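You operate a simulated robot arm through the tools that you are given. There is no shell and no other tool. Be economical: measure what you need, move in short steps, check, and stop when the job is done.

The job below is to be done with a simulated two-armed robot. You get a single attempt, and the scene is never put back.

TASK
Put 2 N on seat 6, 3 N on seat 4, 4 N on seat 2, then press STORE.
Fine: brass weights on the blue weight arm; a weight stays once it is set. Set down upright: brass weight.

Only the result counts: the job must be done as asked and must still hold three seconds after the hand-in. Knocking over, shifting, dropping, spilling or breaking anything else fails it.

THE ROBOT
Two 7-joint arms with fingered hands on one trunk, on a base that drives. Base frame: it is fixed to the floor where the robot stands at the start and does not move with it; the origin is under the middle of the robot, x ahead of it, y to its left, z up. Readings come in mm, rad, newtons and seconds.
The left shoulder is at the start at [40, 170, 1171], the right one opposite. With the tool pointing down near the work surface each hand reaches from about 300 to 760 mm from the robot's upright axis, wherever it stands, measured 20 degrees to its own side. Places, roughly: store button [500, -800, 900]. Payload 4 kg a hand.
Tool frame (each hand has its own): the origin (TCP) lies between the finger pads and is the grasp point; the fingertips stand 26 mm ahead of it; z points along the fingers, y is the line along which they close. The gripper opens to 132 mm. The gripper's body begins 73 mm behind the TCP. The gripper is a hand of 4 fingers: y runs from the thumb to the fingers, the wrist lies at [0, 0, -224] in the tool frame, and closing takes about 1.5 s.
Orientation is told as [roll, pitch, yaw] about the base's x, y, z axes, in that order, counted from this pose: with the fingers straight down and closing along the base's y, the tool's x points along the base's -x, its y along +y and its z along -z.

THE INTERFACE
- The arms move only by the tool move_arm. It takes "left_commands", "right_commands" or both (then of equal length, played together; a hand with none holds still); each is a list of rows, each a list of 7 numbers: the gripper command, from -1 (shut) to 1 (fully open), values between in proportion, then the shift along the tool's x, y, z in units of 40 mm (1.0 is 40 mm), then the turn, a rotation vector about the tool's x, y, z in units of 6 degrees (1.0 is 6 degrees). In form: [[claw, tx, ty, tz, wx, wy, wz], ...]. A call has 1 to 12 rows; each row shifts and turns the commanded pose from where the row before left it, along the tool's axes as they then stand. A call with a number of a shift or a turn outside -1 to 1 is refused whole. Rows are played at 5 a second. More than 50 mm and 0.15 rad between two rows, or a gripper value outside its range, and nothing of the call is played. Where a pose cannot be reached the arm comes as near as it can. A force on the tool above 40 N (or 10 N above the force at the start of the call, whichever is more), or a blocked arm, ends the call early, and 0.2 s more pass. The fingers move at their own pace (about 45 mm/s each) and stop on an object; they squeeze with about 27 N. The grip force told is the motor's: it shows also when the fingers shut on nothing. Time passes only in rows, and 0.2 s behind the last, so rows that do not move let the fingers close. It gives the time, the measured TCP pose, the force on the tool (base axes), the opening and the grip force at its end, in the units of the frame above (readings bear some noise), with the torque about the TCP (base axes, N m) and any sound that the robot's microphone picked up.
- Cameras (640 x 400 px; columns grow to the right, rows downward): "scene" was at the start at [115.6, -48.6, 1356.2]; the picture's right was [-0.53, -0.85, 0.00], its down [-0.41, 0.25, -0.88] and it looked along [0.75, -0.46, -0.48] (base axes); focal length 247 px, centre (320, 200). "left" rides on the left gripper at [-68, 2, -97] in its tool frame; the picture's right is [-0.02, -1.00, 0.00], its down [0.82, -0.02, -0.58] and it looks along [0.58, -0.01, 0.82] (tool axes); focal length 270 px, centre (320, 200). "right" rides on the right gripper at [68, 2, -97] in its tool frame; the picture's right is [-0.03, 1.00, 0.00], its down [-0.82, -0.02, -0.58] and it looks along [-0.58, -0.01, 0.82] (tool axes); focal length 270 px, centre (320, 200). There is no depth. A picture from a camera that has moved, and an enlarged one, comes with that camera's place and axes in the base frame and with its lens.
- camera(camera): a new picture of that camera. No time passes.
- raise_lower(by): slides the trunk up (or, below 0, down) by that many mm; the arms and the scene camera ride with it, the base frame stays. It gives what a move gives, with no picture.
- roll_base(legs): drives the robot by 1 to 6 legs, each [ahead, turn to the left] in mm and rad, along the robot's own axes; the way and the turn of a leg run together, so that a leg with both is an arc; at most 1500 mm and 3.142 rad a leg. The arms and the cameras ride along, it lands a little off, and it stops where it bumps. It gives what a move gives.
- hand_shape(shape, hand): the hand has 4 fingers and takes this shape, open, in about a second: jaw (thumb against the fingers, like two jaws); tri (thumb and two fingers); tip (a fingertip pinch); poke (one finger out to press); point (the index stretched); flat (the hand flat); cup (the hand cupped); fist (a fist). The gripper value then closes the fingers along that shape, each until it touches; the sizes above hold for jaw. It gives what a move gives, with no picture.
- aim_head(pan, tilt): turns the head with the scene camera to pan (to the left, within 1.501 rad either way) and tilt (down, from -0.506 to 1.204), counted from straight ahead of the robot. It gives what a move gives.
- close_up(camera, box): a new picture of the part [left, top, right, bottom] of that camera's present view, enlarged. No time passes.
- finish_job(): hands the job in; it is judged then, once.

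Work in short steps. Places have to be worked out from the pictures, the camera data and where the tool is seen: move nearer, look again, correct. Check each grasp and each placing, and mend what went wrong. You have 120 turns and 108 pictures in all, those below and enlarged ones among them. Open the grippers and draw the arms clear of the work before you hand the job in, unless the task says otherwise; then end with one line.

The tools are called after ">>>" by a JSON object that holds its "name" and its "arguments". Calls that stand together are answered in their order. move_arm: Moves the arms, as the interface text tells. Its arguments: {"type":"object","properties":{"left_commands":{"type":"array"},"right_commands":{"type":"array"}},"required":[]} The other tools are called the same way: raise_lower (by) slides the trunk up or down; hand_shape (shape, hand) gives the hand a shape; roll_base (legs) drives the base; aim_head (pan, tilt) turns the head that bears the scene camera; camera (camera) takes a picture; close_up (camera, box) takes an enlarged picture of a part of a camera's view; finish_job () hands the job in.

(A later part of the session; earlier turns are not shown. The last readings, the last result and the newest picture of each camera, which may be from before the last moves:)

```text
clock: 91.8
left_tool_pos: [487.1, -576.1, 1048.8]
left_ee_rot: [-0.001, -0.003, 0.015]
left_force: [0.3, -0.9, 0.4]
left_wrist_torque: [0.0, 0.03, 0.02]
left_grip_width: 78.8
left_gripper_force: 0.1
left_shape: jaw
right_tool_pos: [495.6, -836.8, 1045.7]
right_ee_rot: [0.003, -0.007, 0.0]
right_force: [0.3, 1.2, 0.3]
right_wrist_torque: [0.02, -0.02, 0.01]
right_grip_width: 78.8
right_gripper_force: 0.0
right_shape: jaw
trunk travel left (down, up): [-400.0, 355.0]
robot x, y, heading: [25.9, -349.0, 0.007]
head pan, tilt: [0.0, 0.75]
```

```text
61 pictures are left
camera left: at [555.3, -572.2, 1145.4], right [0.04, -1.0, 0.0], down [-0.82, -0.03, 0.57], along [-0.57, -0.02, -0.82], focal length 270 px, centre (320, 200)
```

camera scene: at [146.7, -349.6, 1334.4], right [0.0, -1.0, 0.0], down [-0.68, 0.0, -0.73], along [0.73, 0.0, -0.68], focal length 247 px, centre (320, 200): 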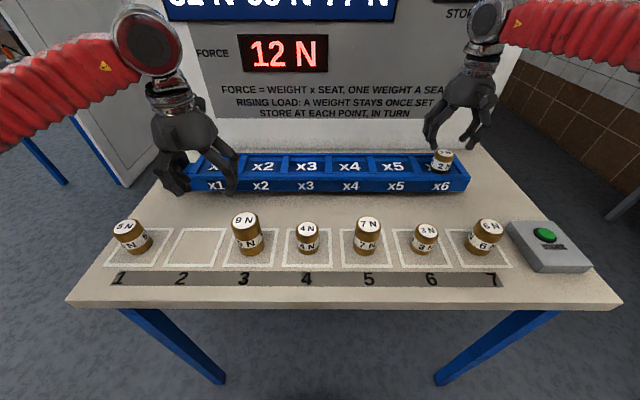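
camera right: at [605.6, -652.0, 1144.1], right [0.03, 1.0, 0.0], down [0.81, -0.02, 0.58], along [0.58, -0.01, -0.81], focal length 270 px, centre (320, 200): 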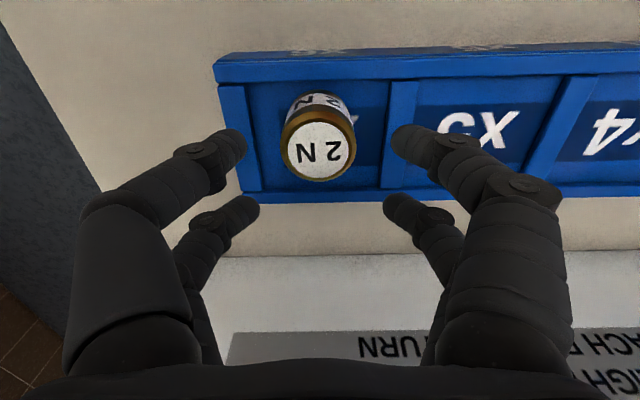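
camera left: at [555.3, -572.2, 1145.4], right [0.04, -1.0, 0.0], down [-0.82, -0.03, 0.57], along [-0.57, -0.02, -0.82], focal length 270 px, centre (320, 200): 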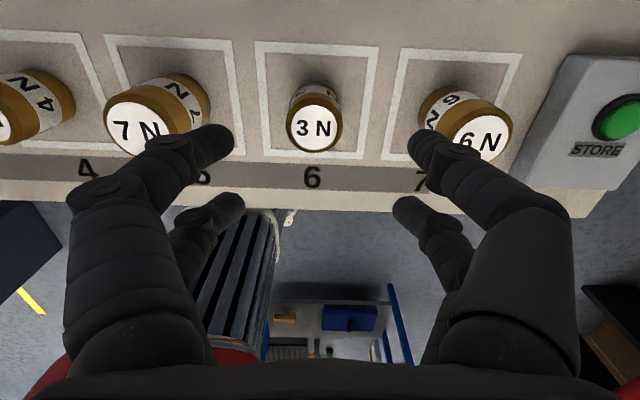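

The 3 N is at about (480.5,-570). I'll apply a 6° forward tilt for extra reach at seat 4, correct the position, and lower halfway.

>>> {"name": "move_arm", "arguments": {"left_commands": [[0.2, 0.1, 0.08, 0, 0, -0.5, 0.14], [0.2, 0.06, 0.06, 0, 0, -0.5, 0], [0.2, 0.07, 0, 0.7, 0, 0, 0], [0.2, 0.07, 0, 0.7, 0, 0, 0], [0.2, 0, 0, 0, 0, 0, 0]]}}

>>> {"name": "camera", "arguments": {"camera": "left"}}

```text
clock: 93.0
left_tool_pos: [475.0, -575.4, 987.8]
left_ee_rot: [0.001, -0.11, -0.016]
left_force: [-1.5, 0.2, -0.7]
left_wrist_torque: [0.0, 0.01, -0.03]
left_grip_width: 78.8
left_gripper_force: 0.1
left_shape: jaw
right_tool_pos: [495.1, -837.9, 1045.1]
right_ee_rot: [0.001, -0.004, 0.0]
right_force: [-0.1, 0.2, 0.5]
right_wrist_torque: [0.02, 0.01, -0.03]
right_grip_width: 79.0
right_gripper_force: 0.0
right_shape: jaw
trunk travel left (down, up): [-400.0, 355.0]
robot x, y, heading: [25.2, -345.5, 0.008]
head pan, tilt: [0.0, 0.75]
```

```text
60 pictures are left
camera left: at [532.9, -574.2, 1093.2], right [0.01, -1.0, 0.0], down [-0.87, -0.01, 0.49], along [-0.48, -0.01, -0.87], focal length 270 px, centre (320, 200)
```

left: 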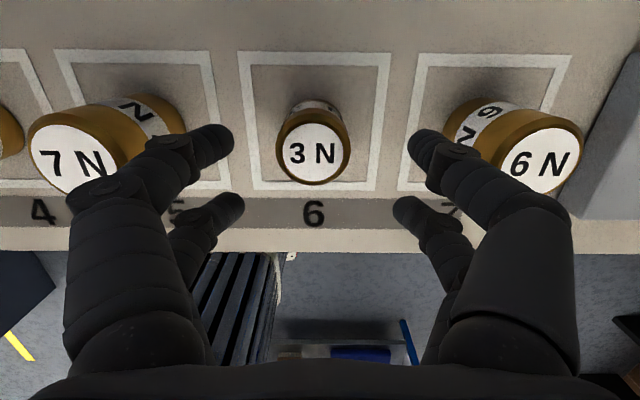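

Needs +5 in x and +4 in y. I'll correct while lowering to z≈927, then close.

>>> {"name": "move_arm", "arguments": {"left_commands": [[0.2, -0.05, 0.1, 0.5, 0, 0, -0.15], [0.2, 0.04, 0, 0.5, 0, 0, 0], [0.2, 0.04, 0, 0.5, 0, 0, 0], [0.2, 0, 0, 0, 0, 0, 0]]}}

>>> {"name": "camera", "arguments": {"camera": "left"}}

```text
clock: 94.0
left_tool_pos: [478.8, -572.0, 928.6]
left_ee_rot: [-0.001, -0.11, 0.0]
left_force: [1.1, -0.3, 0.2]
left_wrist_torque: [0.0, -0.04, -0.02]
left_grip_width: 78.8
left_gripper_force: 0.0
left_shape: jaw
right_tool_pos: [496.0, -836.9, 1046.6]
right_ee_rot: [-0.001, -0.005, -0.001]
right_force: [0.1, -1.1, -0.1]
right_wrist_torque: [-0.05, 0.02, 0.01]
right_grip_width: 78.8
right_gripper_force: 0.1
right_shape: jaw
trunk travel left (down, up): [-400.0, 355.0]
robot x, y, heading: [27.0, -351.6, 0.006]
head pan, tilt: [0.0, 0.75]
```

```text
59 pictures are left
camera left: at [537.3, -569.0, 1033.6], right [0.03, -1.0, 0.0], down [-0.87, -0.02, 0.49], along [-0.48, -0.02, -0.87], focal length 270 px, centre (320, 200)
```

left: 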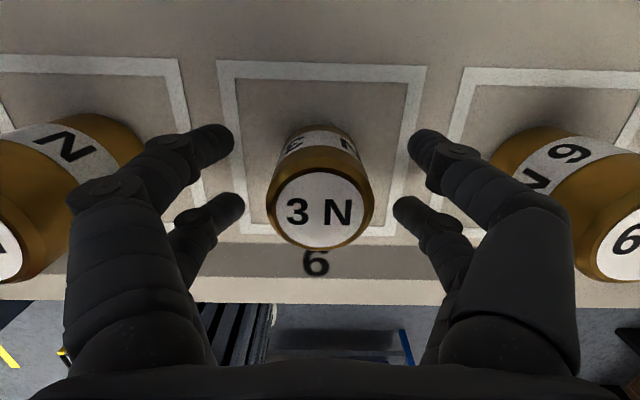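

Centred. Close and lift 25 mm.

>>> {"name": "move_arm", "arguments": {"left_commands": [[-0.8, 0, 0, 0, 0, 0, 0], [-0.8, 0, 0, 0, 0, 0, 0], [-0.8, 0, 0, 0, 0, 0, 0], [-0.8, 0, 0, 0, 0, 0, 0], [-0.8, 0, 0, 0, 0, 0, 0], [-0.8, 0, 0, 0, 0, 0, 0], [-0.8, 0, 0, 0, 0, 0, 0], [-0.8, 0, 0, 0, 0, 0, 0]]}}

>>> {"name": "move_arm", "arguments": {"left_commands": [[-0.8, -0.03, 0, -0.3, 0, 0, 0], [-0.8, -0.03, 0, -0.3, 0, 0, 0], [-0.8, -0.03, 0, -0.3, 0, 0, 0], [-0.8, 0, 0, 0, 0, 0, 0]]}}

>>> {"name": "close_up", "arguments": {"camera": "scene", "box": [350, 140, 510, 265]}}

>>> {"name": "camera", "arguments": {"camera": "left"}}

```text
clock: 95.8
left_tool_pos: [480.5, -571.0, 929.0]
left_ee_rot: [-0.001, -0.109, 0.0]
left_force: [0.3, -0.2, -0.9]
left_wrist_torque: [0.0, 0.01, 0.02]
left_grip_width: 22.2
left_gripper_force: 27.3
left_shape: jaw
right_tool_pos: [496.0, -837.0, 1045.3]
right_ee_rot: [0.0, -0.004, -0.001]
right_force: [0.0, -0.1, -0.3]
right_wrist_torque: [0.01, -0.02, 0.02]
right_grip_width: 78.6
right_gripper_force: 0.1
right_shape: jaw
trunk travel left (down, up): [-400.0, 355.0]
robot x, y, heading: [21.2, -346.0, 0.0]
head pan, tilt: [0.0, 0.75]
```

```text
clock: 96.8
left_tool_pos: [479.7, -570.6, 964.7]
left_ee_rot: [-0.002, -0.11, -0.001]
left_force: [-1.0, -0.1, -4.2]
left_wrist_torque: [0.01, -0.01, -0.04]
left_grip_width: 22.3
left_gripper_force: 27.0
left_shape: jaw
right_tool_pos: [495.0, -837.4, 1045.5]
right_ee_rot: [0.0, -0.006, 0.001]
right_force: [0.7, 0.0, -0.2]
right_wrist_torque: [-0.01, -0.02, 0.01]
right_grip_width: 78.5
right_gripper_force: 0.1
right_shape: jaw
trunk travel left (down, up): [-400.0, 355.0]
robot x, y, heading: [27.2, -350.8, 0.005]
head pan, tilt: [0.0, 0.75]
```

```text
3.20 times, centred on (430, 202) of scene
camera zoom: at [147.2, -350.0, 1334.3], right [0.0, -1.0, 0.0], down [-0.68, 0.0, -0.73], along [0.73, 0.0, -0.68], focal length 790 px, centre (-32, 192)
```

zoom: 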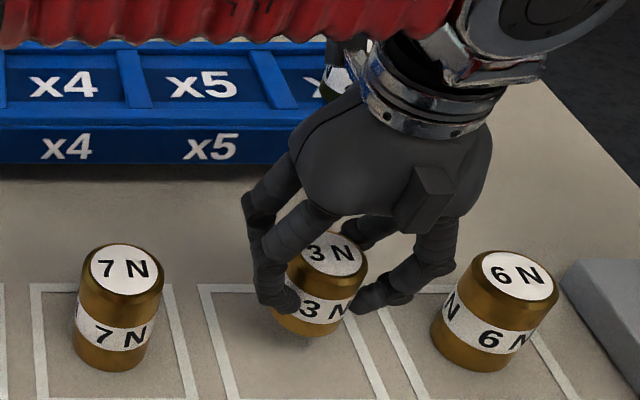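

```text
57 pictures are left
camera left: at [537.2, -568.6, 1069.3], right [0.03, -1.0, 0.0], down [-0.87, -0.02, 0.49], along [-0.49, -0.02, -0.87], focal length 270 px, centre (320, 200)
```

left: 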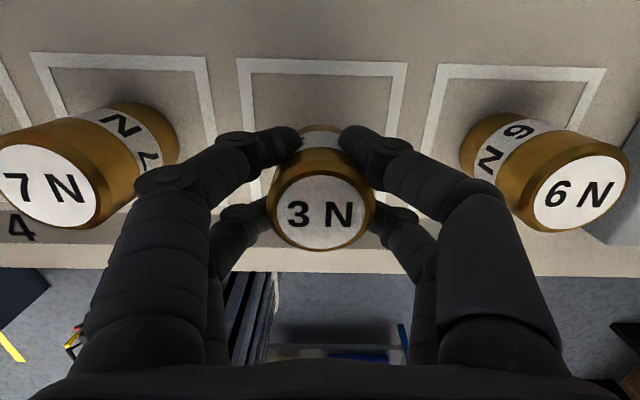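

Lifted 3 N cleanly. Raise it further and carry to above seat 4, keeping the tilt.

>>> {"name": "move_arm", "arguments": {"left_commands": [[-0.8, -0.1, 0, -0.93, 0, 0, 0], [-0.8, -0.1, 0, -0.93, 0, 0, 0], [-0.8, -0.845, 0.605, 0.089, 0, 0, 0], [-0.8, -0.845, 0.605, 0.089, 0, 0, 0], [-0.8, -0.845, 0.605, 0.089, 0, 0, 0], [-0.8, -0.845, 0.605, 0.089, 0, 0, 0], [-0.8, -0.845, 0.605, 0.089, 0, 0, 0], [-0.8, -0.845, 0.605, 0.089, 0, 0, 0], [-0.8, 0, 0, 0, 0, 0, 0]]}}

>>> {"name": "camera", "arguments": {"camera": "left"}}

>>> {"name": "camera", "arguments": {"camera": "scene"}}

```text
clock: 98.8
left_tool_pos: [684.5, -424.4, 1037.7]
left_ee_rot: [-0.002, -0.108, 0.0]
left_force: [-0.2, 0.0, -2.3]
left_wrist_torque: [0.02, 0.01, 0.0]
left_grip_width: 21.7
left_gripper_force: 27.1
left_shape: jaw
right_tool_pos: [495.3, -836.1, 1046.2]
right_ee_rot: [0.001, -0.005, 0.001]
right_force: [0.4, 0.9, -0.1]
right_wrist_torque: [0.04, 0.0, -0.02]
right_grip_width: 78.8
right_gripper_force: 0.0
right_shape: jaw
trunk travel left (down, up): [-400.0, 355.0]
robot x, y, heading: [25.5, -351.2, 0.007]
head pan, tilt: [0.0, 0.75]
```

```text
56 pictures are left
camera left: at [741.7, -422.3, 1143.3], right [0.02, -1.0, 0.0], down [-0.87, -0.02, 0.49], along [-0.49, -0.02, -0.87], focal length 270 px, centre (320, 200)
```

left: 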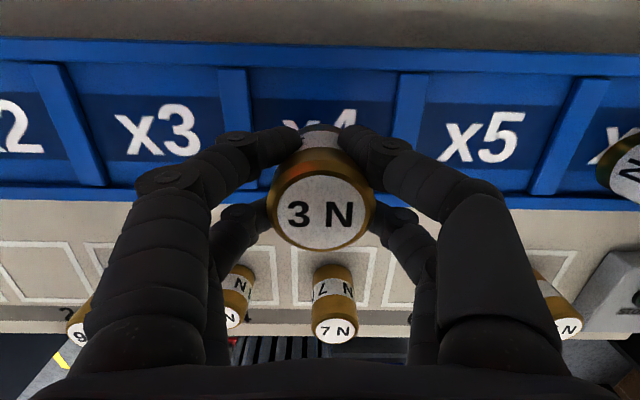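

```text
55 pictures are left
camera scene: at [147.1, -349.3, 1334.3], right [0.0, -1.0, 0.0], down [-0.68, 0.0, -0.73], along [0.73, 0.0, -0.68], focal length 247 px, centre (320, 200)
```

scene: 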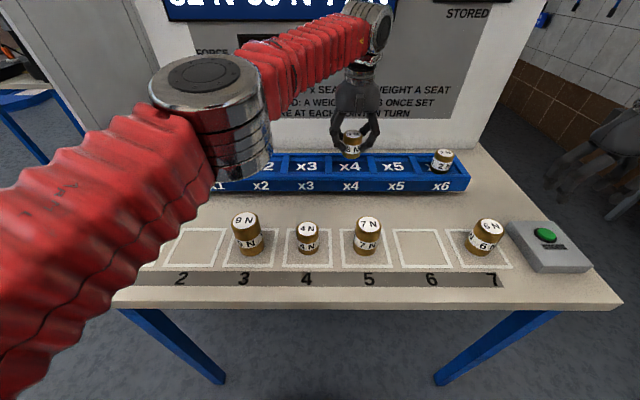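

Weight at (684.5,-424.4) against cell centre (687,-425). Expected contact is near z≈998; lower to about 1003.

>>> {"name": "move_arm", "arguments": {"left_commands": [[-0.8, 0.045, 0, 0.43, 0, 0, 0], [-0.8, 0.045, 0, 0.4, 0, 0, 0], [-0.8, 0, 0, 0, 0, 0, 0]]}}

>>> {"name": "close_up", "arguments": {"camera": "scene", "box": [270, 100, 430, 200]}}

```text
clock: 99.6
left_tool_pos: [681.9, -426.2, 1005.6]
left_ee_rot: [-0.002, -0.108, 0.0]
left_force: [-0.6, -0.3, -2.5]
left_wrist_torque: [-0.02, -0.01, -0.01]
left_grip_width: 22.1
left_gripper_force: 27.1
left_shape: jaw
right_tool_pos: [496.7, -836.4, 1045.3]
right_ee_rot: [0.001, -0.005, 0.0]
right_force: [0.1, -0.1, -0.1]
right_wrist_torque: [0.01, -0.01, -0.01]
right_grip_width: 78.6
right_gripper_force: 0.1
right_shape: jaw
trunk travel left (down, up): [-400.0, 355.0]
robot x, y, heading: [22.7, -350.9, 0.004]
head pan, tilt: [0.0, 0.75]
```

```text
4.00 times, centred on (350, 150) of scene
camera zoom: at [147.1, -349.7, 1334.3], right [0.0, -1.0, 0.0], down [-0.68, 0.0, -0.73], along [0.73, 0.0, -0.68], focal length 988 px, centre (200, 400)
```

zoom: 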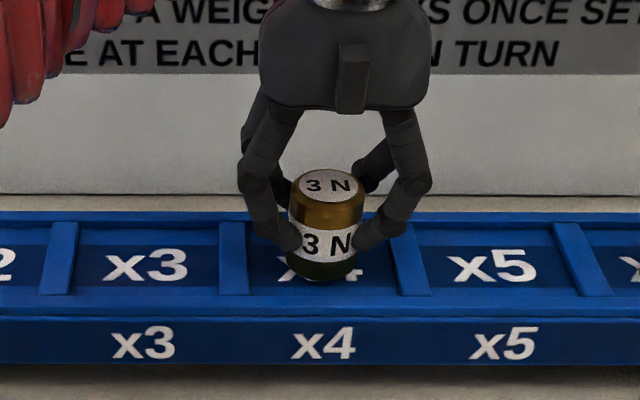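

>>> {"name": "move_arm", "arguments": {"left_commands": [[-0.8, 0.01, 0, 0.08, 0, 0, 0], [-0.8, 0, 0, 0.05, 0, 0, 0], [-0.8, 0, 0, 0, 0, 0, 0]]}}

>>> {"name": "move_arm", "arguments": {"left_commands": [[-0.8, 0, 0, 0.05, 0, 0, 0], [-0.8, 0, 0, 0, 0, 0, 0]]}}

```text
clock: 100.4
left_tool_pos: [683.4, -425.4, 999.7]
left_ee_rot: [-0.003, -0.108, 0.0]
left_force: [0.2, 0.3, -3.3]
left_wrist_torque: [0.01, 0.0, 0.01]
left_grip_width: 21.8
left_gripper_force: 27.0
left_shape: jaw
right_tool_pos: [495.6, -836.2, 1044.5]
right_ee_rot: [0.0, -0.005, 0.0]
right_force: [-0.2, 0.0, -0.4]
right_wrist_torque: [0.0, 0.0, 0.0]
right_grip_width: 78.5
right_gripper_force: 0.1
right_shape: jaw
trunk travel left (down, up): [-400.0, 355.0]
robot x, y, heading: [27.9, -349.0, 0.005]
head pan, tilt: [0.0, 0.75]
```

```text
clock: 101.0
left_tool_pos: [684.4, -424.8, 998.0]
left_ee_rot: [-0.001, -0.11, -0.001]
left_force: [0.6, 0.8, -1.7]
left_wrist_torque: [0.0, 0.02, -0.04]
left_grip_width: 21.8
left_gripper_force: 26.9
left_shape: jaw
right_tool_pos: [496.0, -836.0, 1045.0]
right_ee_rot: [0.0, -0.005, 0.001]
right_force: [0.0, -0.6, 0.1]
right_wrist_torque: [0.02, -0.01, 0.01]
right_grip_width: 78.7
right_gripper_force: 0.0
right_shape: jaw
trunk travel left (down, up): [-400.0, 355.0]
robot x, y, heading: [21.3, -351.1, 0.003]
head pan, tilt: [0.0, 0.75]
```

>>> {"name": "move_arm", "arguments": {"left_commands": [[-0.8, 0, 0, 0.04, 0, 0, 0], [-0.8, 0, 0, 0, 0, 0, 0], [-0.8, 0, 0, 0, 0, 0, 0]]}}

>>> {"name": "camera", "arguments": {"camera": "scene"}}

```text
clock: 101.8
left_tool_pos: [685.0, -426.0, 998.4]
left_ee_rot: [-0.002, -0.108, 0.001]
left_force: [3.4, -0.7, 6.4]
left_wrist_torque: [-0.08, 0.04, 0.03]
left_grip_width: 22.1
left_gripper_force: 27.1
left_shape: jaw
right_tool_pos: [497.0, -835.6, 1045.1]
right_ee_rot: [-0.001, -0.005, -0.001]
right_force: [-0.6, -0.6, -0.1]
right_wrist_torque: [0.01, 0.0, 0.0]
right_grip_width: 78.7
right_gripper_force: 0.0
right_shape: jaw
trunk travel left (down, up): [-400.0, 355.0]
robot x, y, heading: [30.4, -350.5, 0.004]
head pan, tilt: [0.0, 0.75]
```

```text
53 pictures are left
camera scene: at [146.7, -349.9, 1334.4], right [0.0, -1.0, 0.0], down [-0.68, 0.0, -0.73], along [0.73, 0.0, -0.68], focal length 247 px, centre (320, 200)
```

scene: 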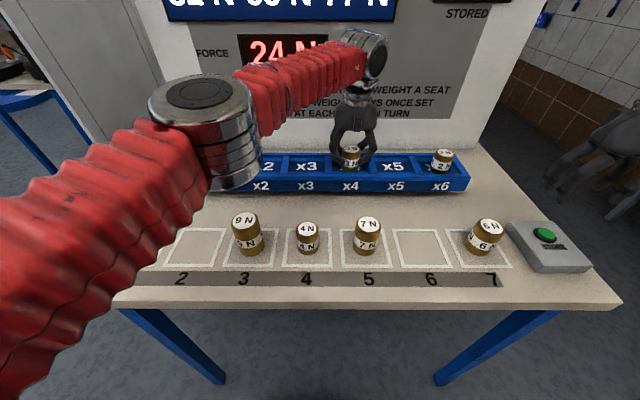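

Contact felt and the display shows 24 N. Release modestly and retract along the finger axis.

>>> {"name": "move_arm", "arguments": {"left_commands": [[-0.3, 0, 0, 0, 0, 0, 0], [-0.3, 0, 0, 0, 0, 0, 0], [-0.3, 0, 0, 0, 0, 0, 0], [-0.3, 0, 0, 0, 0, 0, 0], [-0.3, 0, 0, 0, 0, 0, 0], [-0.3, 0, 0, -0.2, 0, 0, 0], [-0.3, 0, 0, -0.5, 0, 0, 0], [-0.1, 0, 0, -0.6, 0, 0, 0]]}}

>>> {"name": "camera", "arguments": {"camera": "left"}}

>>> {"name": "close_up", "arguments": {"camera": "scene", "box": [230, 20, 480, 200]}}

```text
clock: 103.6
left_tool_pos: [678.0, -425.8, 1048.4]
left_ee_rot: [-0.002, -0.11, 0.0]
left_force: [0.1, -0.5, 0.0]
left_wrist_torque: [0.02, 0.0, 0.03]
left_grip_width: 58.8
left_gripper_force: 0.1
left_shape: jaw
right_tool_pos: [495.8, -836.3, 1045.8]
right_ee_rot: [0.001, -0.006, 0.001]
right_force: [-0.5, 0.8, -0.2]
right_wrist_torque: [-0.01, -0.03, 0.02]
right_grip_width: 78.6
right_gripper_force: 0.0
right_shape: jaw
trunk travel left (down, up): [-400.0, 355.0]
robot x, y, heading: [28.2, -352.5, 0.0]
head pan, tilt: [0.0, 0.75]
```

```text
52 pictures are left
camera left: at [735.4, -422.8, 1154.1], right [0.03, -1.0, 0.0], down [-0.87, -0.02, 0.49], along [-0.49, -0.02, -0.87], focal length 270 px, centre (320, 200)
```

left: 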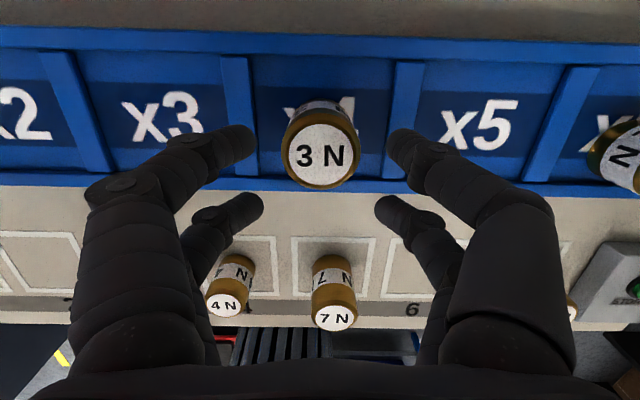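

```text
2.22 times, centred on (355, 110) of scene
camera zoom: at [146.5, -349.9, 1334.4], right [0.0, -1.0, 0.0], down [-0.68, 0.0, -0.73], along [0.73, 0.0, -0.68], focal length 549 px, centre (242, 400)
```

zoom: 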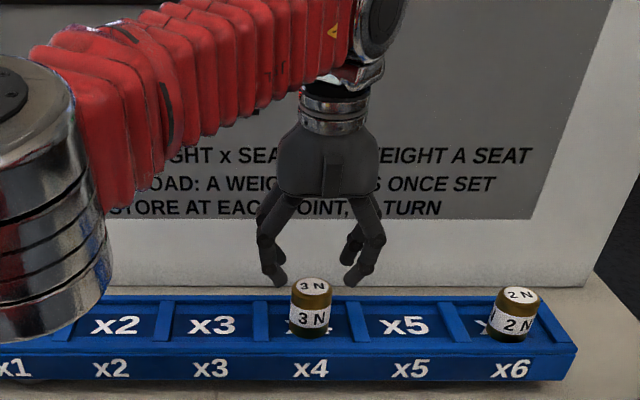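

3 N stands on seat 4. Next, the left hand goes to the 4 N, undoing the tilt on the way.

>>> {"name": "move_arm", "arguments": {"left_commands": [[0.0, 0, 0, -0.3, 0, 0, 0], [0.2, 0.82, 0.42, -0.08, 0, 0, 0], [0.2, 0.82, 0.42, -0.05, 0, 0.35, 0], [0.2, 0.82, 0.42, 0, 0, 0.35, 0], [0.2, 0.82, 0.42, 0, 0, 0.32, 0], [0.2, 0.82, 0.42, 0, 0, 0, 0], [0.2, 0.82, 0.42, 0, 0, 0, 0], [0.2, 0, 0, 0.7, 0, 0, 0], [0.2, 0, 0, 0, 0, 0, 0]]}}

>>> {"name": "camera", "arguments": {"camera": "left"}}

>>> {"name": "camera", "arguments": {"camera": "scene"}}

```text
clock: 105.6
left_tool_pos: [481.1, -324.1, 1029.3]
left_ee_rot: [-0.002, -0.003, -0.001]
left_force: [-0.8, 0.1, -0.1]
left_wrist_torque: [0.01, 0.0, 0.04]
left_grip_width: 78.8
left_gripper_force: 0.1
left_shape: jaw
right_tool_pos: [495.6, -837.5, 1046.0]
right_ee_rot: [0.0, -0.005, -0.001]
right_force: [-0.2, 0.3, 0.6]
right_wrist_torque: [-0.03, -0.01, -0.03]
right_grip_width: 78.8
right_gripper_force: 0.0
right_shape: jaw
trunk travel left (down, up): [-400.0, 355.0]
robot x, y, heading: [24.1, -348.4, 0.005]
head pan, tilt: [0.0, 0.75]
```

```text
50 pictures are left
camera left: at [548.9, -322.3, 1126.1], right [0.03, -1.0, 0.0], down [-0.82, -0.02, 0.58], along [-0.57, -0.02, -0.82], focal length 270 px, centre (320, 200)
```

left: 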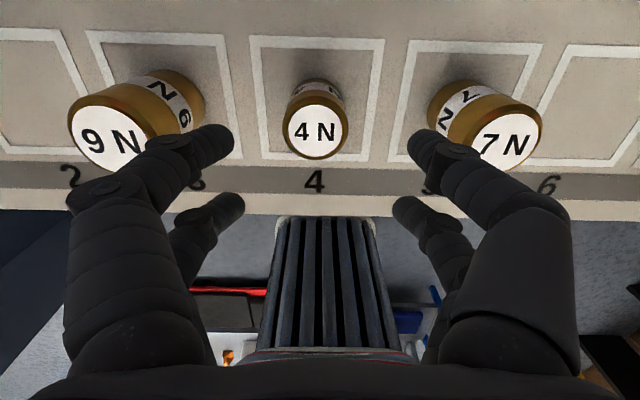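

```text
49 pictures are left
camera scene: at [146.0, -349.7, 1334.5], right [0.0, -1.0, 0.0], down [-0.68, 0.0, -0.73], along [0.73, 0.0, -0.68], focal length 247 px, centre (320, 200)
```

scene: 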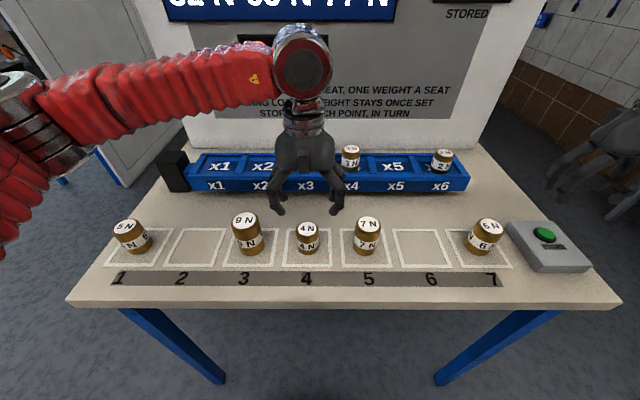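

4 N at (480,-322). Lower to z≈930.

>>> {"name": "move_arm", "arguments": {"left_commands": [[0.2, 0.02, 0.05, 0.8, 0, 0, 0], [0.2, 0, 0, 0.8, 0, 0, 0], [0.2, 0, 0, 0.85, 0, 0, 0], [0.2, 0, 0, 0, 0, 0, 0]]}}

>>> {"name": "camera", "arguments": {"camera": "left"}}

```text
clock: 106.6
left_tool_pos: [482.2, -323.8, 928.0]
left_ee_rot: [-0.002, -0.002, 0.0]
left_force: [-0.1, -0.8, 0.3]
left_wrist_torque: [-0.02, -0.01, 0.01]
left_grip_width: 78.7
left_gripper_force: 0.1
left_shape: jaw
right_tool_pos: [496.3, -835.3, 1047.0]
right_ee_rot: [0.0, -0.005, -0.001]
right_force: [-0.3, -0.5, 0.2]
right_wrist_torque: [-0.02, -0.01, -0.04]
right_grip_width: 78.8
right_gripper_force: 0.0
right_shape: jaw
trunk travel left (down, up): [-400.0, 355.0]
robot x, y, heading: [24.9, -351.1, 0.005]
head pan, tilt: [0.0, 0.75]
```

```text
48 pictures are left
camera left: at [550.3, -321.3, 1026.2], right [0.03, -1.0, 0.0], down [-0.82, -0.02, 0.58], along [-0.58, -0.02, -0.82], focal length 270 px, centre (320, 200)
```

left: 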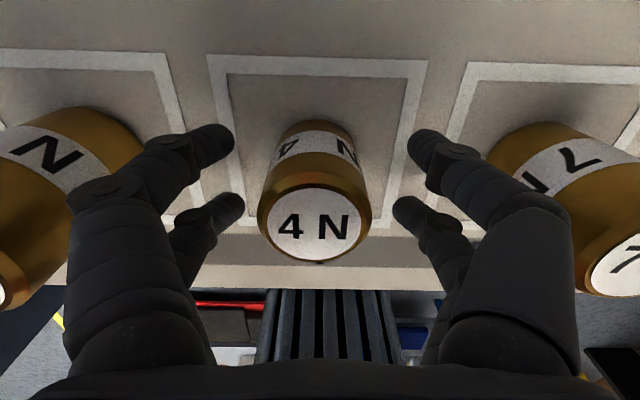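

Centred. Close, then lift.

>>> {"name": "move_arm", "arguments": {"left_commands": [[-0.8, 0, 0, 0, 0, 0, 0], [-0.8, 0, 0, 0, 0, 0, 0], [-0.8, 0, 0, 0, 0, 0, 0], [-0.8, 0, 0, 0, 0, 0, 0], [-0.8, 0, 0, 0, 0, 0, 0], [-0.8, 0, 0, 0, 0, 0, 0], [-0.8, 0, 0, 0, 0, 0, 0], [-0.8, 0, 0, 0, 0, 0, 0]]}}

>>> {"name": "move_arm", "arguments": {"left_commands": [[-0.8, 0, 0, -0.4, 0, 0, 0], [-0.8, 0, 0, -0.7, 0, 0, 0], [-0.8, 0, 0, -0.9, 0, 0, 0], [-0.8, 0, 0, -0.9, 0, 0, 0], [-0.8, 0, 0, 0, 0, 0, 0]]}}

>>> {"name": "camera", "arguments": {"camera": "left"}}

```text
clock: 108.4
left_tool_pos: [482.9, -323.5, 927.8]
left_ee_rot: [-0.001, -0.001, 0.001]
left_force: [-0.1, -0.4, 0.5]
left_wrist_torque: [-0.02, -0.01, -0.01]
left_grip_width: 23.0
left_gripper_force: 27.1
left_shape: jaw
right_tool_pos: [496.8, -836.3, 1045.7]
right_ee_rot: [-0.001, -0.005, 0.0]
right_force: [0.5, 0.2, 0.7]
right_wrist_torque: [-0.01, 0.0, -0.01]
right_grip_width: 78.7
right_gripper_force: 0.0
right_shape: jaw
trunk travel left (down, up): [-400.0, 355.0]
robot x, y, heading: [22.1, -349.9, 0.002]
head pan, tilt: [0.0, 0.75]
```

```text
clock: 109.6
left_tool_pos: [482.1, -321.6, 1043.4]
left_ee_rot: [-0.003, -0.002, 0.0]
left_force: [0.3, -0.3, -3.6]
left_wrist_torque: [0.03, -0.01, 0.02]
left_grip_width: 22.6
left_gripper_force: 26.7
left_shape: jaw
right_tool_pos: [496.6, -836.6, 1045.4]
right_ee_rot: [-0.001, -0.007, 0.001]
right_force: [0.3, -0.6, -0.1]
right_wrist_torque: [0.0, -0.01, 0.0]
right_grip_width: 78.6
right_gripper_force: 0.1
right_shape: jaw
trunk travel left (down, up): [-400.0, 355.0]
robot x, y, heading: [25.7, -351.5, 0.0]
head pan, tilt: [0.0, 0.75]
```

```text
47 pictures are left
camera left: at [550.5, -319.5, 1142.6], right [0.03, -1.0, 0.0], down [-0.82, -0.02, 0.58], along [-0.58, -0.02, -0.82], focal length 270 px, centre (320, 200)
```

left: 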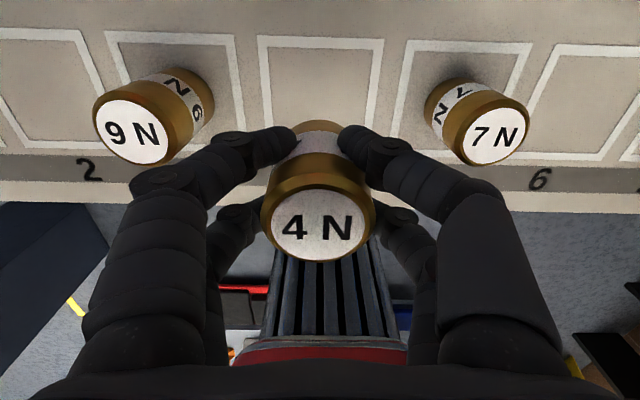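

Held upright. Carry to above seat 2 at (685,-197).

>>> {"name": "move_arm", "arguments": {"left_commands": [[-0.8, -0.845, 0.52, 0, 0, 0, 0], [-0.8, -0.845, 0.52, 0, 0, 0, 0], [-0.8, -0.845, 0.52, 0, 0, 0, 0], [-0.8, -0.845, 0.52, 0, 0, 0, 0], [-0.8, -0.845, 0.52, 0, 0, 0, 0], [-0.8, -0.845, 0.52, 0, 0, 0, 0], [-0.8, 0, 0, 0, 0, 0, 0]]}}

>>> {"name": "camera", "arguments": {"camera": "left"}}

>>> {"name": "camera", "arguments": {"camera": "scene"}}

```text
clock: 111.2
left_tool_pos: [681.8, -197.8, 1044.6]
left_ee_rot: [-0.002, -0.002, -0.001]
left_force: [0.8, -0.5, -4.4]
left_wrist_torque: [-0.02, 0.01, 0.01]
left_grip_width: 22.9
left_gripper_force: 26.7
left_shape: jaw
right_tool_pos: [497.0, -836.6, 1046.5]
right_ee_rot: [0.001, -0.006, 0.0]
right_force: [-1.3, 0.8, -0.2]
right_wrist_torque: [0.04, -0.01, -0.01]
right_grip_width: 78.7
right_gripper_force: 0.1
right_shape: jaw
trunk travel left (down, up): [-400.0, 355.0]
robot x, y, heading: [23.5, -350.0, 0.002]
head pan, tilt: [0.0, 0.75]
```

```text
46 pictures are left
camera left: at [750.7, -195.0, 1143.6], right [0.02, -1.0, 0.0], down [-0.82, -0.02, 0.58], along [-0.58, -0.02, -0.82], focal length 270 px, centre (320, 200)
```

left: 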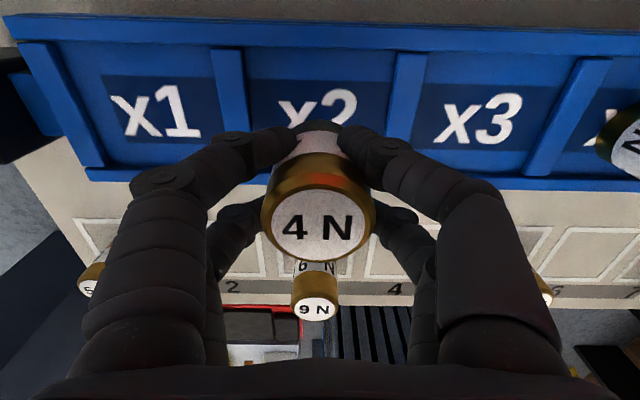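

```text
45 pictures are left
camera scene: at [146.9, -349.7, 1334.4], right [0.0, -1.0, 0.0], down [-0.68, 0.0, -0.73], along [0.73, 0.0, -0.68], focal length 247 px, centre (320, 200)
```

scene: 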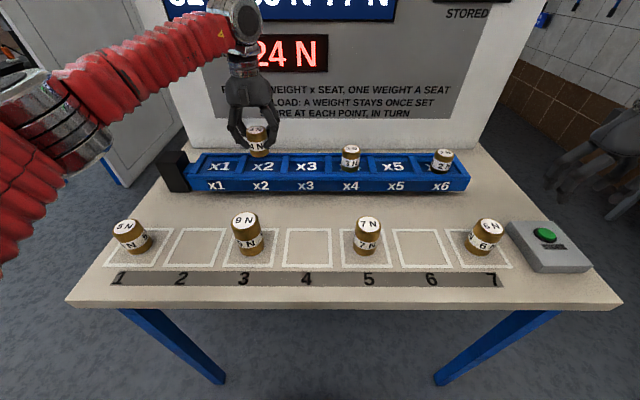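

Aligned with the x2 cell (centre ≈(687,-196)). Lower to about 1003.

>>> {"name": "move_arm", "arguments": {"left_commands": [[-0.8, -0.08, 0.04, 0.5, 0, 0, 0], [-0.8, 0, 0, 0.5, 0, 0, 0], [-0.8, 0, 0, 0, 0, 0, 0]]}}

>>> {"name": "close_up", "arguments": {"camera": "scene", "box": [180, 100, 340, 200]}}

```text
clock: 112.0
left_tool_pos: [686.9, -195.5, 1004.8]
left_ee_rot: [-0.001, -0.001, -0.001]
left_force: [0.9, 0.8, -3.6]
left_wrist_torque: [-0.03, 0.02, -0.04]
left_grip_width: 22.7
left_gripper_force: 27.3
left_shape: jaw
right_tool_pos: [496.9, -836.1, 1045.4]
right_ee_rot: [0.0, -0.005, -0.001]
right_force: [-0.5, -0.4, 0.6]
right_wrist_torque: [-0.01, 0.01, 0.01]
right_grip_width: 78.7
right_gripper_force: 0.0
right_shape: jaw
trunk travel left (down, up): [-400.0, 355.0]
robot x, y, heading: [25.0, -347.9, 0.006]
head pan, tilt: [0.0, 0.75]
```

```text
4.00 times, centred on (260, 150) of scene
camera zoom: at [147.3, -349.7, 1334.3], right [0.0, -1.0, 0.0], down [-0.68, 0.0, -0.73], along [0.73, 0.0, -0.68], focal length 988 px, centre (560, 400)
```

zoom: 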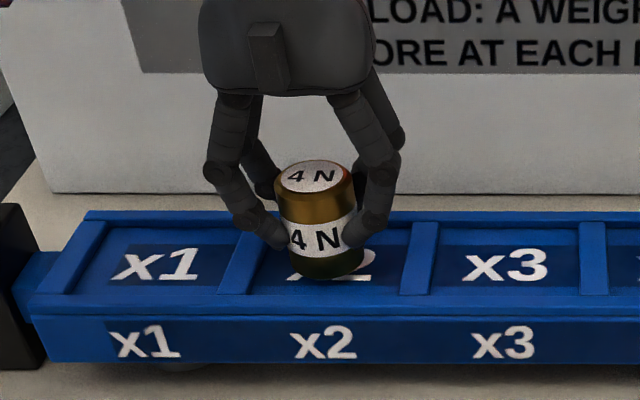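

Inside cell x2. I'll take the last few mm in small steps.

>>> {"name": "move_arm", "arguments": {"left_commands": [[-0.8, 0, 0, 0.09, 0, 0, 0], [-0.8, 0, 0, 0.06, 0, 0, 0], [-0.8, 0, 0, 0, 0, 0, 0]]}}

>>> {"name": "move_arm", "arguments": {"left_commands": [[-0.8, 0, 0, 0.05, 0, 0, 0], [-0.8, 0, 0, 0, 0, 0, 0]]}}

```text
clock: 112.8
left_tool_pos: [685.2, -195.0, 998.1]
left_ee_rot: [0.001, -0.002, -0.001]
left_force: [-0.2, 0.0, -3.4]
left_wrist_torque: [0.0, -0.02, -0.01]
left_grip_width: 22.7
left_gripper_force: 26.5
left_shape: jaw
right_tool_pos: [496.8, -836.6, 1045.9]
right_ee_rot: [0.0, -0.005, 0.002]
right_force: [0.1, 0.3, -0.5]
right_wrist_torque: [-0.03, 0.01, -0.03]
right_grip_width: 78.6
right_gripper_force: 0.0
right_shape: jaw
trunk travel left (down, up): [-400.0, 355.0]
robot x, y, heading: [25.4, -352.2, -0.002]
head pan, tilt: [0.0, 0.75]
```

```text
clock: 113.4
left_tool_pos: [685.3, -196.2, 997.0]
left_ee_rot: [0.0, -0.003, 0.001]
left_force: [1.9, -0.3, -0.3]
left_wrist_torque: [0.06, 0.0, -0.04]
left_grip_width: 22.8
left_gripper_force: 27.0
left_shape: jaw
right_tool_pos: [496.6, -837.4, 1045.1]
right_ee_rot: [0.0, -0.006, 0.0]
right_force: [0.4, -0.1, 0.0]
right_wrist_torque: [-0.02, 0.01, -0.02]
right_grip_width: 78.9
right_gripper_force: 0.1
right_shape: jaw
trunk travel left (down, up): [-400.0, 355.0]
robot x, y, heading: [25.3, -354.0, 0.004]
head pan, tilt: [0.0, 0.75]
```

Contact is beginning. One more tiny step, then release and lift.

>>> {"name": "move_arm", "arguments": {"left_commands": [[-0.8, 0, 0, 0.025, 0, 0, 0], [-0.8, 0, 0, 0, 0, 0, 0], [-0.3, 0, 0, 0, 0, 0, 0], [-0.3, 0, 0, 0, 0, 0, 0], [-0.3, 0, 0, 0, 0, 0, 0], [-0.3, 0, 0, 0, 0, 0, 0], [-0.3, 0, 0, 0, 0, 0, 0], [-0.3, 0, 0, -0.2, 0, 0, 0], [-0.3, 0, 0, -0.5, 0, 0, 0], [-0.1, 0, 0, -0.8, 0, 0, 0]]}}

>>> {"name": "camera", "arguments": {"camera": "scene"}}

>>> {"name": "camera", "arguments": {"camera": "left"}}

```text
clock: 115.6
left_tool_pos: [686.4, -194.3, 1058.0]
left_ee_rot: [-0.001, -0.002, 0.001]
left_force: [-0.6, -0.2, -0.4]
left_wrist_torque: [-0.02, -0.01, 0.01]
left_grip_width: 59.1
left_gripper_force: 0.1
left_shape: jaw
right_tool_pos: [495.5, -836.6, 1046.2]
right_ee_rot: [-0.001, -0.006, -0.001]
right_force: [0.1, -0.1, 0.2]
right_wrist_torque: [0.02, 0.0, 0.04]
right_grip_width: 78.4
right_gripper_force: 0.0
right_shape: jaw
trunk travel left (down, up): [-400.0, 355.0]
robot x, y, heading: [23.5, -350.8, 0.003]
head pan, tilt: [0.0, 0.75]
```

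```text
43 pictures are left
camera scene: at [146.3, -350.0, 1334.4], right [0.0, -1.0, 0.0], down [-0.68, 0.0, -0.73], along [0.73, 0.0, -0.68], focal length 247 px, centre (320, 200)
```

scene: 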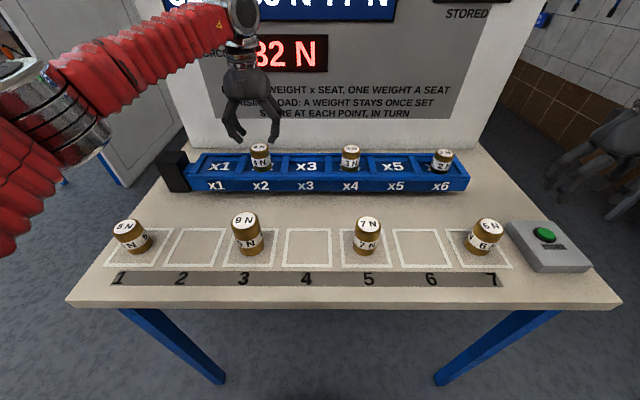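

```text
42 pictures are left
camera left: at [754.5, -192.6, 1155.6], right [0.03, -1.0, 0.0], down [-0.82, -0.02, 0.58], along [-0.58, -0.02, -0.82], focal length 270 px, centre (320, 200)
```

left: 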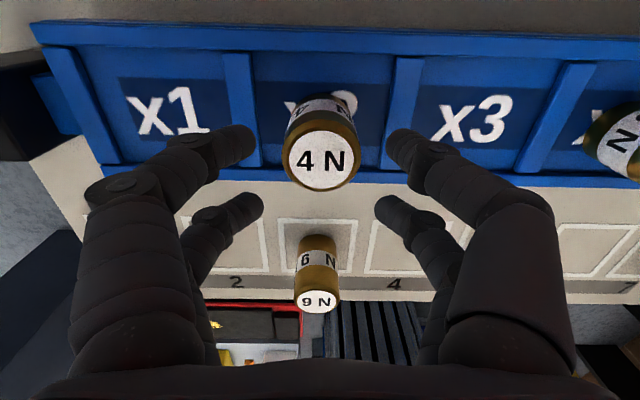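

All three weights are set and the display reads 32 N. I'll draw the left hand back and shape the right hand to poke for the STORE button.

>>> {"name": "move_arm", "arguments": {"left_commands": [[0, 0.9, 0.2, -0.1, 0, 0, 0], [0, 0.9, 0.2, 0, 0, 0, 0], [0, 0.9, 0.2, 0, 0, 0, 0], [0, 0.9, 0.2, 0, 0, 0, 0], [0, 0.9, 0.2, 0, 0, 0, 0]]}}

>>> {"name": "hand_shape", "arguments": {"shape": "poke", "hand": "right"}}

>>> {"name": "camera", "arguments": {"camera": "right"}}

>>> {"name": "aim_head", "arguments": {"pan": -0.7, "tilt": 0.6}}

>>> {"name": "camera", "arguments": {"camera": "scene"}}

```text
clock: 116.8
left_tool_pos: [503.6, -156.4, 1061.3]
left_ee_rot: [-0.002, -0.002, 0.001]
left_force: [0.0, 0.0, 0.1]
left_wrist_torque: [-0.01, -0.01, 0.02]
left_grip_width: 65.4
left_gripper_force: 0.1
left_shape: jaw
right_tool_pos: [494.7, -837.8, 1045.6]
right_ee_rot: [0.001, -0.005, 0.0]
right_force: [-0.9, -0.5, 0.3]
right_wrist_torque: [-0.04, -0.02, -0.01]
right_grip_width: 78.7
right_gripper_force: 0.0
right_shape: jaw
trunk travel left (down, up): [-400.0, 355.0]
robot x, y, heading: [28.1, -351.2, 0.002]
head pan, tilt: [0.0, 0.75]
```

```text
clock: 117.7
left_tool_pos: [505.6, -157.3, 1059.9]
left_ee_rot: [-0.001, 0.001, 0.001]
left_force: [0.7, 0.5, 0.0]
left_wrist_torque: [0.0, 0.0, -0.01]
left_grip_width: 65.4
left_gripper_force: 0.1
left_shape: jaw
right_tool_pos: [494.9, -836.1, 1045.7]
right_ee_rot: [-0.001, -0.005, -0.002]
right_force: [-0.1, 0.3, -0.8]
right_wrist_torque: [-0.02, 0.0, 0.01]
right_grip_width: 0.0
right_gripper_force: 0.0
right_shape: poke
trunk travel left (down, up): [-400.0, 355.0]
robot x, y, heading: [25.9, -351.6, 0.005]
head pan, tilt: [0.0, 0.75]
```

```text
41 pictures are left
camera right: at [426.3, -832.8, 1141.6], right [0.02, 1.0, 0.0], down [0.81, -0.02, 0.58], along [0.58, -0.01, -0.81], focal length 270 px, centre (320, 200)
```

right: 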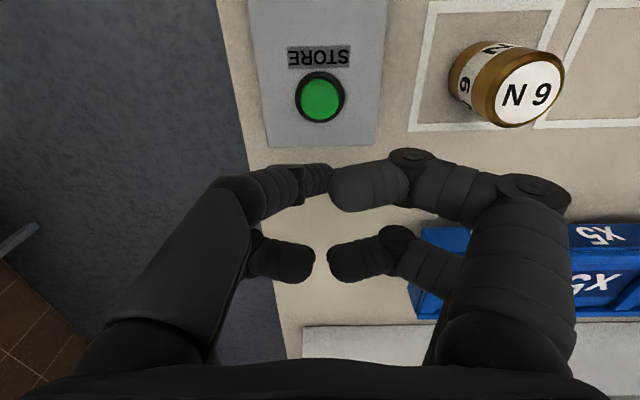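

```text
clock: 118.8
left_tool_pos: [505.2, -157.6, 1061.2]
left_ee_rot: [-0.001, 0.0, 0.0]
left_force: [-0.5, -0.1, -0.5]
left_wrist_torque: [0.02, 0.0, -0.04]
left_grip_width: 65.2
left_gripper_force: 0.1
left_shape: jaw
right_tool_pos: [495.5, -836.4, 1045.8]
right_ee_rot: [0.0, -0.004, 0.001]
right_force: [-0.2, -0.2, -0.2]
right_wrist_torque: [-0.01, 0.04, -0.03]
right_grip_width: 0.1
right_gripper_force: 0.1
right_shape: poke
trunk travel left (down, up): [-400.0, 355.0]
robot x, y, heading: [27.6, -350.4, 0.007]
head pan, tilt: [-0.7, 0.6]
```

```text
40 pictures are left
camera scene: at [131.8, -406.7, 1347.2], right [-0.64, -0.77, 0.0], down [-0.43, 0.36, -0.82], along [0.63, -0.53, -0.57], focal length 247 px, centre (320, 200)
```

scene: 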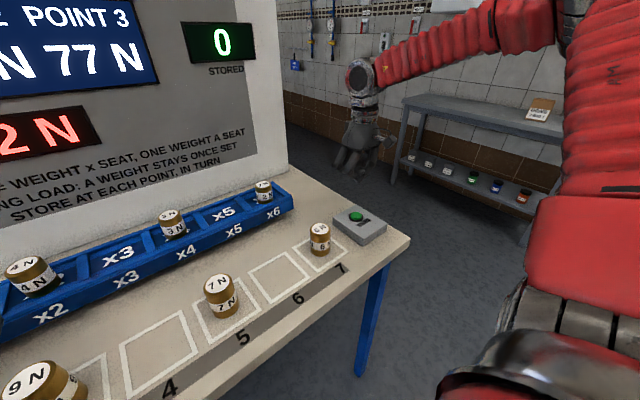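

Button is at about (490,-834,902). The poke shape is hard to read in the wrist view, so take a close-up of the right hand.

>>> {"name": "close_up", "arguments": {"camera": "scene", "box": [310, 90, 430, 250]}}

>>> {"name": "close_up", "arguments": {"camera": "right", "box": [200, 60, 460, 300]}}

```text
2.50 times, centred on (370, 170) of scene
camera zoom: at [131.8, -406.7, 1347.2], right [-0.64, -0.77, 0.0], down [-0.43, 0.36, -0.82], along [0.63, -0.53, -0.57], focal length 618 px, centre (195, 275)
```

zoom: 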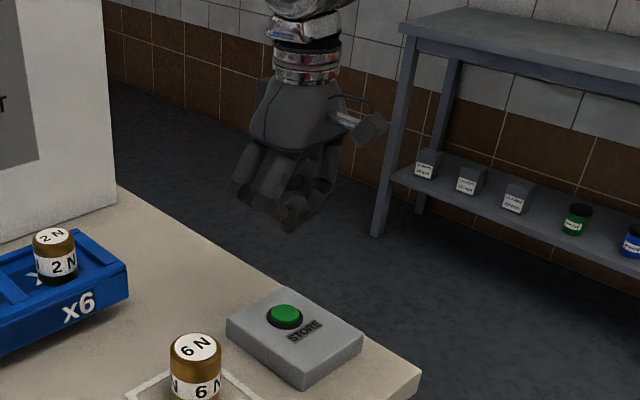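

```text
1.67 times, centred on (330, 180) of right
camera zoom: at [426.4, -832.7, 1141.6], right [0.02, 1.0, 0.0], down [0.81, -0.02, 0.58], along [0.58, -0.01, -0.81], focal length 450 px, centre (303, 233)
```

zoom: 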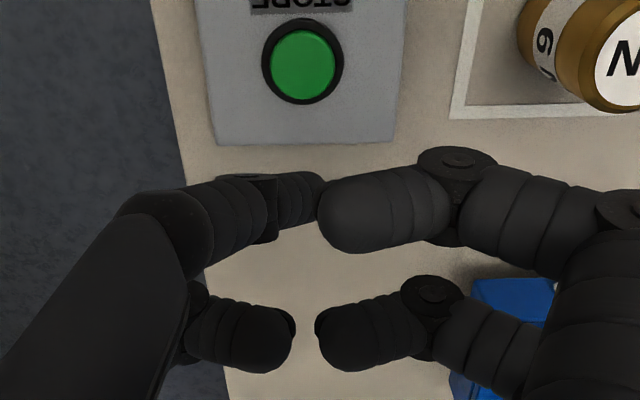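

The lowest fingertip appears roughly under the TCP. Centre over the button, go down about 85 mm and look again.

>>> {"name": "move_arm", "arguments": {"right_commands": [[-1, 0.13, 0.05, 0.7, 0, 0, 0], [-1, 0, 0, 0.7, 0, 0, 0], [-1, 0, 0, 0.7, 0, 0, 0], [-1, 0, 0, 0, 0, 0, 0]]}}

>>> {"name": "camera", "arguments": {"camera": "right"}}

>>> {"name": "close_up", "arguments": {"camera": "scene", "box": [310, 90, 430, 250]}}

```text
clock: 119.8
left_tool_pos: [504.8, -157.4, 1059.6]
left_ee_rot: [-0.001, -0.003, 0.002]
left_force: [-0.6, -0.8, 0.3]
left_wrist_torque: [-0.01, 0.03, -0.02]
left_grip_width: 65.3
left_gripper_force: 0.1
left_shape: jaw
right_tool_pos: [491.3, -834.5, 963.3]
right_ee_rot: [0.002, -0.007, 0.001]
right_force: [0.0, 0.4, 0.1]
right_wrist_torque: [-0.03, -0.01, -0.01]
right_grip_width: 0.2
right_gripper_force: 0.1
right_shape: poke
trunk travel left (down, up): [-400.0, 355.0]
robot x, y, heading: [25.5, -354.3, -0.001]
head pan, tilt: [-0.7, 0.6]
```

```text
37 pictures are left
camera right: at [421.9, -831.5, 1058.1], right [0.02, 1.0, 0.0], down [0.81, -0.02, 0.58], along [0.58, -0.01, -0.81], focal length 270 px, centre (320, 200)
```

right: 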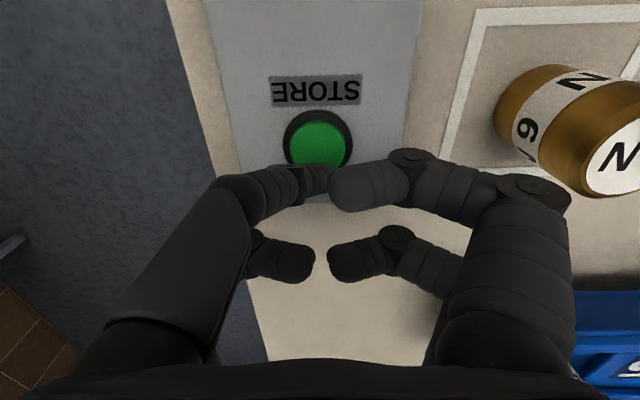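

```text
2.50 times, centred on (370, 170) of scene
camera zoom: at [131.4, -406.6, 1347.3], right [-0.64, -0.77, 0.0], down [-0.43, 0.36, -0.82], along [0.63, -0.53, -0.57], focal length 618 px, centre (195, 275)
```

zoom: 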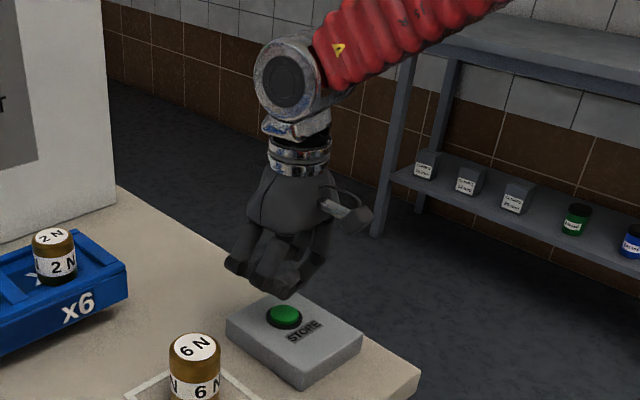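

The pointing tip projects right on the TCP axis, about 30 mm above the button. Lower gently and press once.

>>> {"name": "move_arm", "arguments": {"right_commands": [[-1, 0, 0.04, 0.3, 0, 0, 0], [-1, 0, 0, 0.25, 0, 0, 0], [-1, 0, 0, 0, 0, 0, 0]]}}

>>> {"name": "camera", "arguments": {"camera": "scene"}}

>>> {"name": "close_up", "arguments": {"camera": "right", "box": [200, 60, 460, 300]}}

```text
clock: 120.6
left_tool_pos: [505.0, -157.1, 1061.1]
left_ee_rot: [-0.002, -0.004, 0.0]
left_force: [0.1, 0.0, 0.2]
left_wrist_torque: [0.03, -0.01, -0.03]
left_grip_width: 65.3
left_gripper_force: 0.1
left_shape: jaw
right_tool_pos: [491.9, -832.8, 942.0]
right_ee_rot: [0.0, -0.008, -0.001]
right_force: [0.5, -2.2, 11.4]
right_wrist_torque: [-0.04, -0.01, 0.0]
right_grip_width: 0.1
right_gripper_force: 0.1
right_shape: poke
trunk travel left (down, up): [-400.0, 355.0]
robot x, y, heading: [22.9, -348.5, 0.001]
head pan, tilt: [-0.7, 0.6]
heard: click
```

```text
35 pictures are left
camera scene: at [131.0, -406.3, 1347.5], right [-0.64, -0.77, 0.0], down [-0.43, 0.36, -0.83], along [0.63, -0.53, -0.56], focal length 247 px, centre (320, 200)
```

scene: 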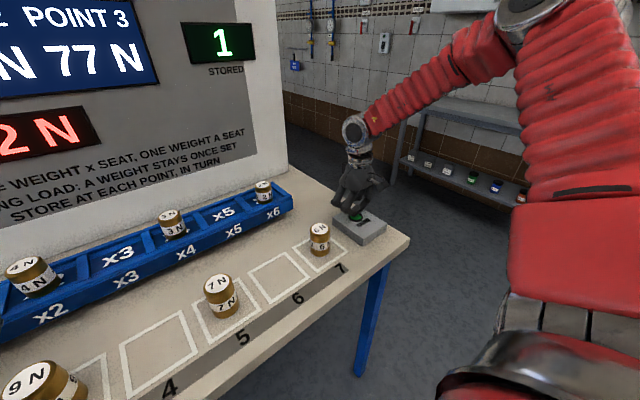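

```text
1.67 times, centred on (330, 180) of right
camera zoom: at [421.9, -828.8, 1037.1], right [0.02, 1.0, 0.0], down [0.81, -0.02, 0.58], along [0.58, -0.01, -0.81], focal length 450 px, centre (303, 233)
```

zoom: 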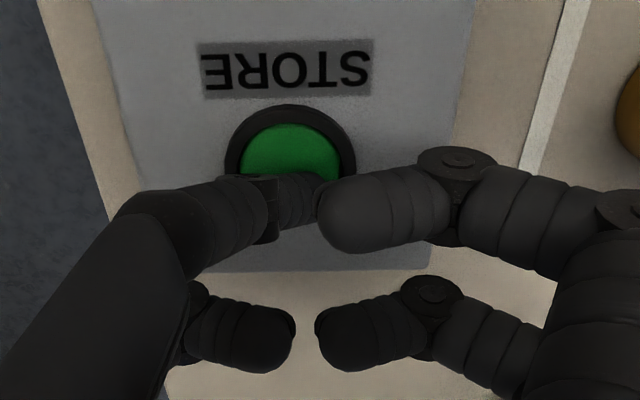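

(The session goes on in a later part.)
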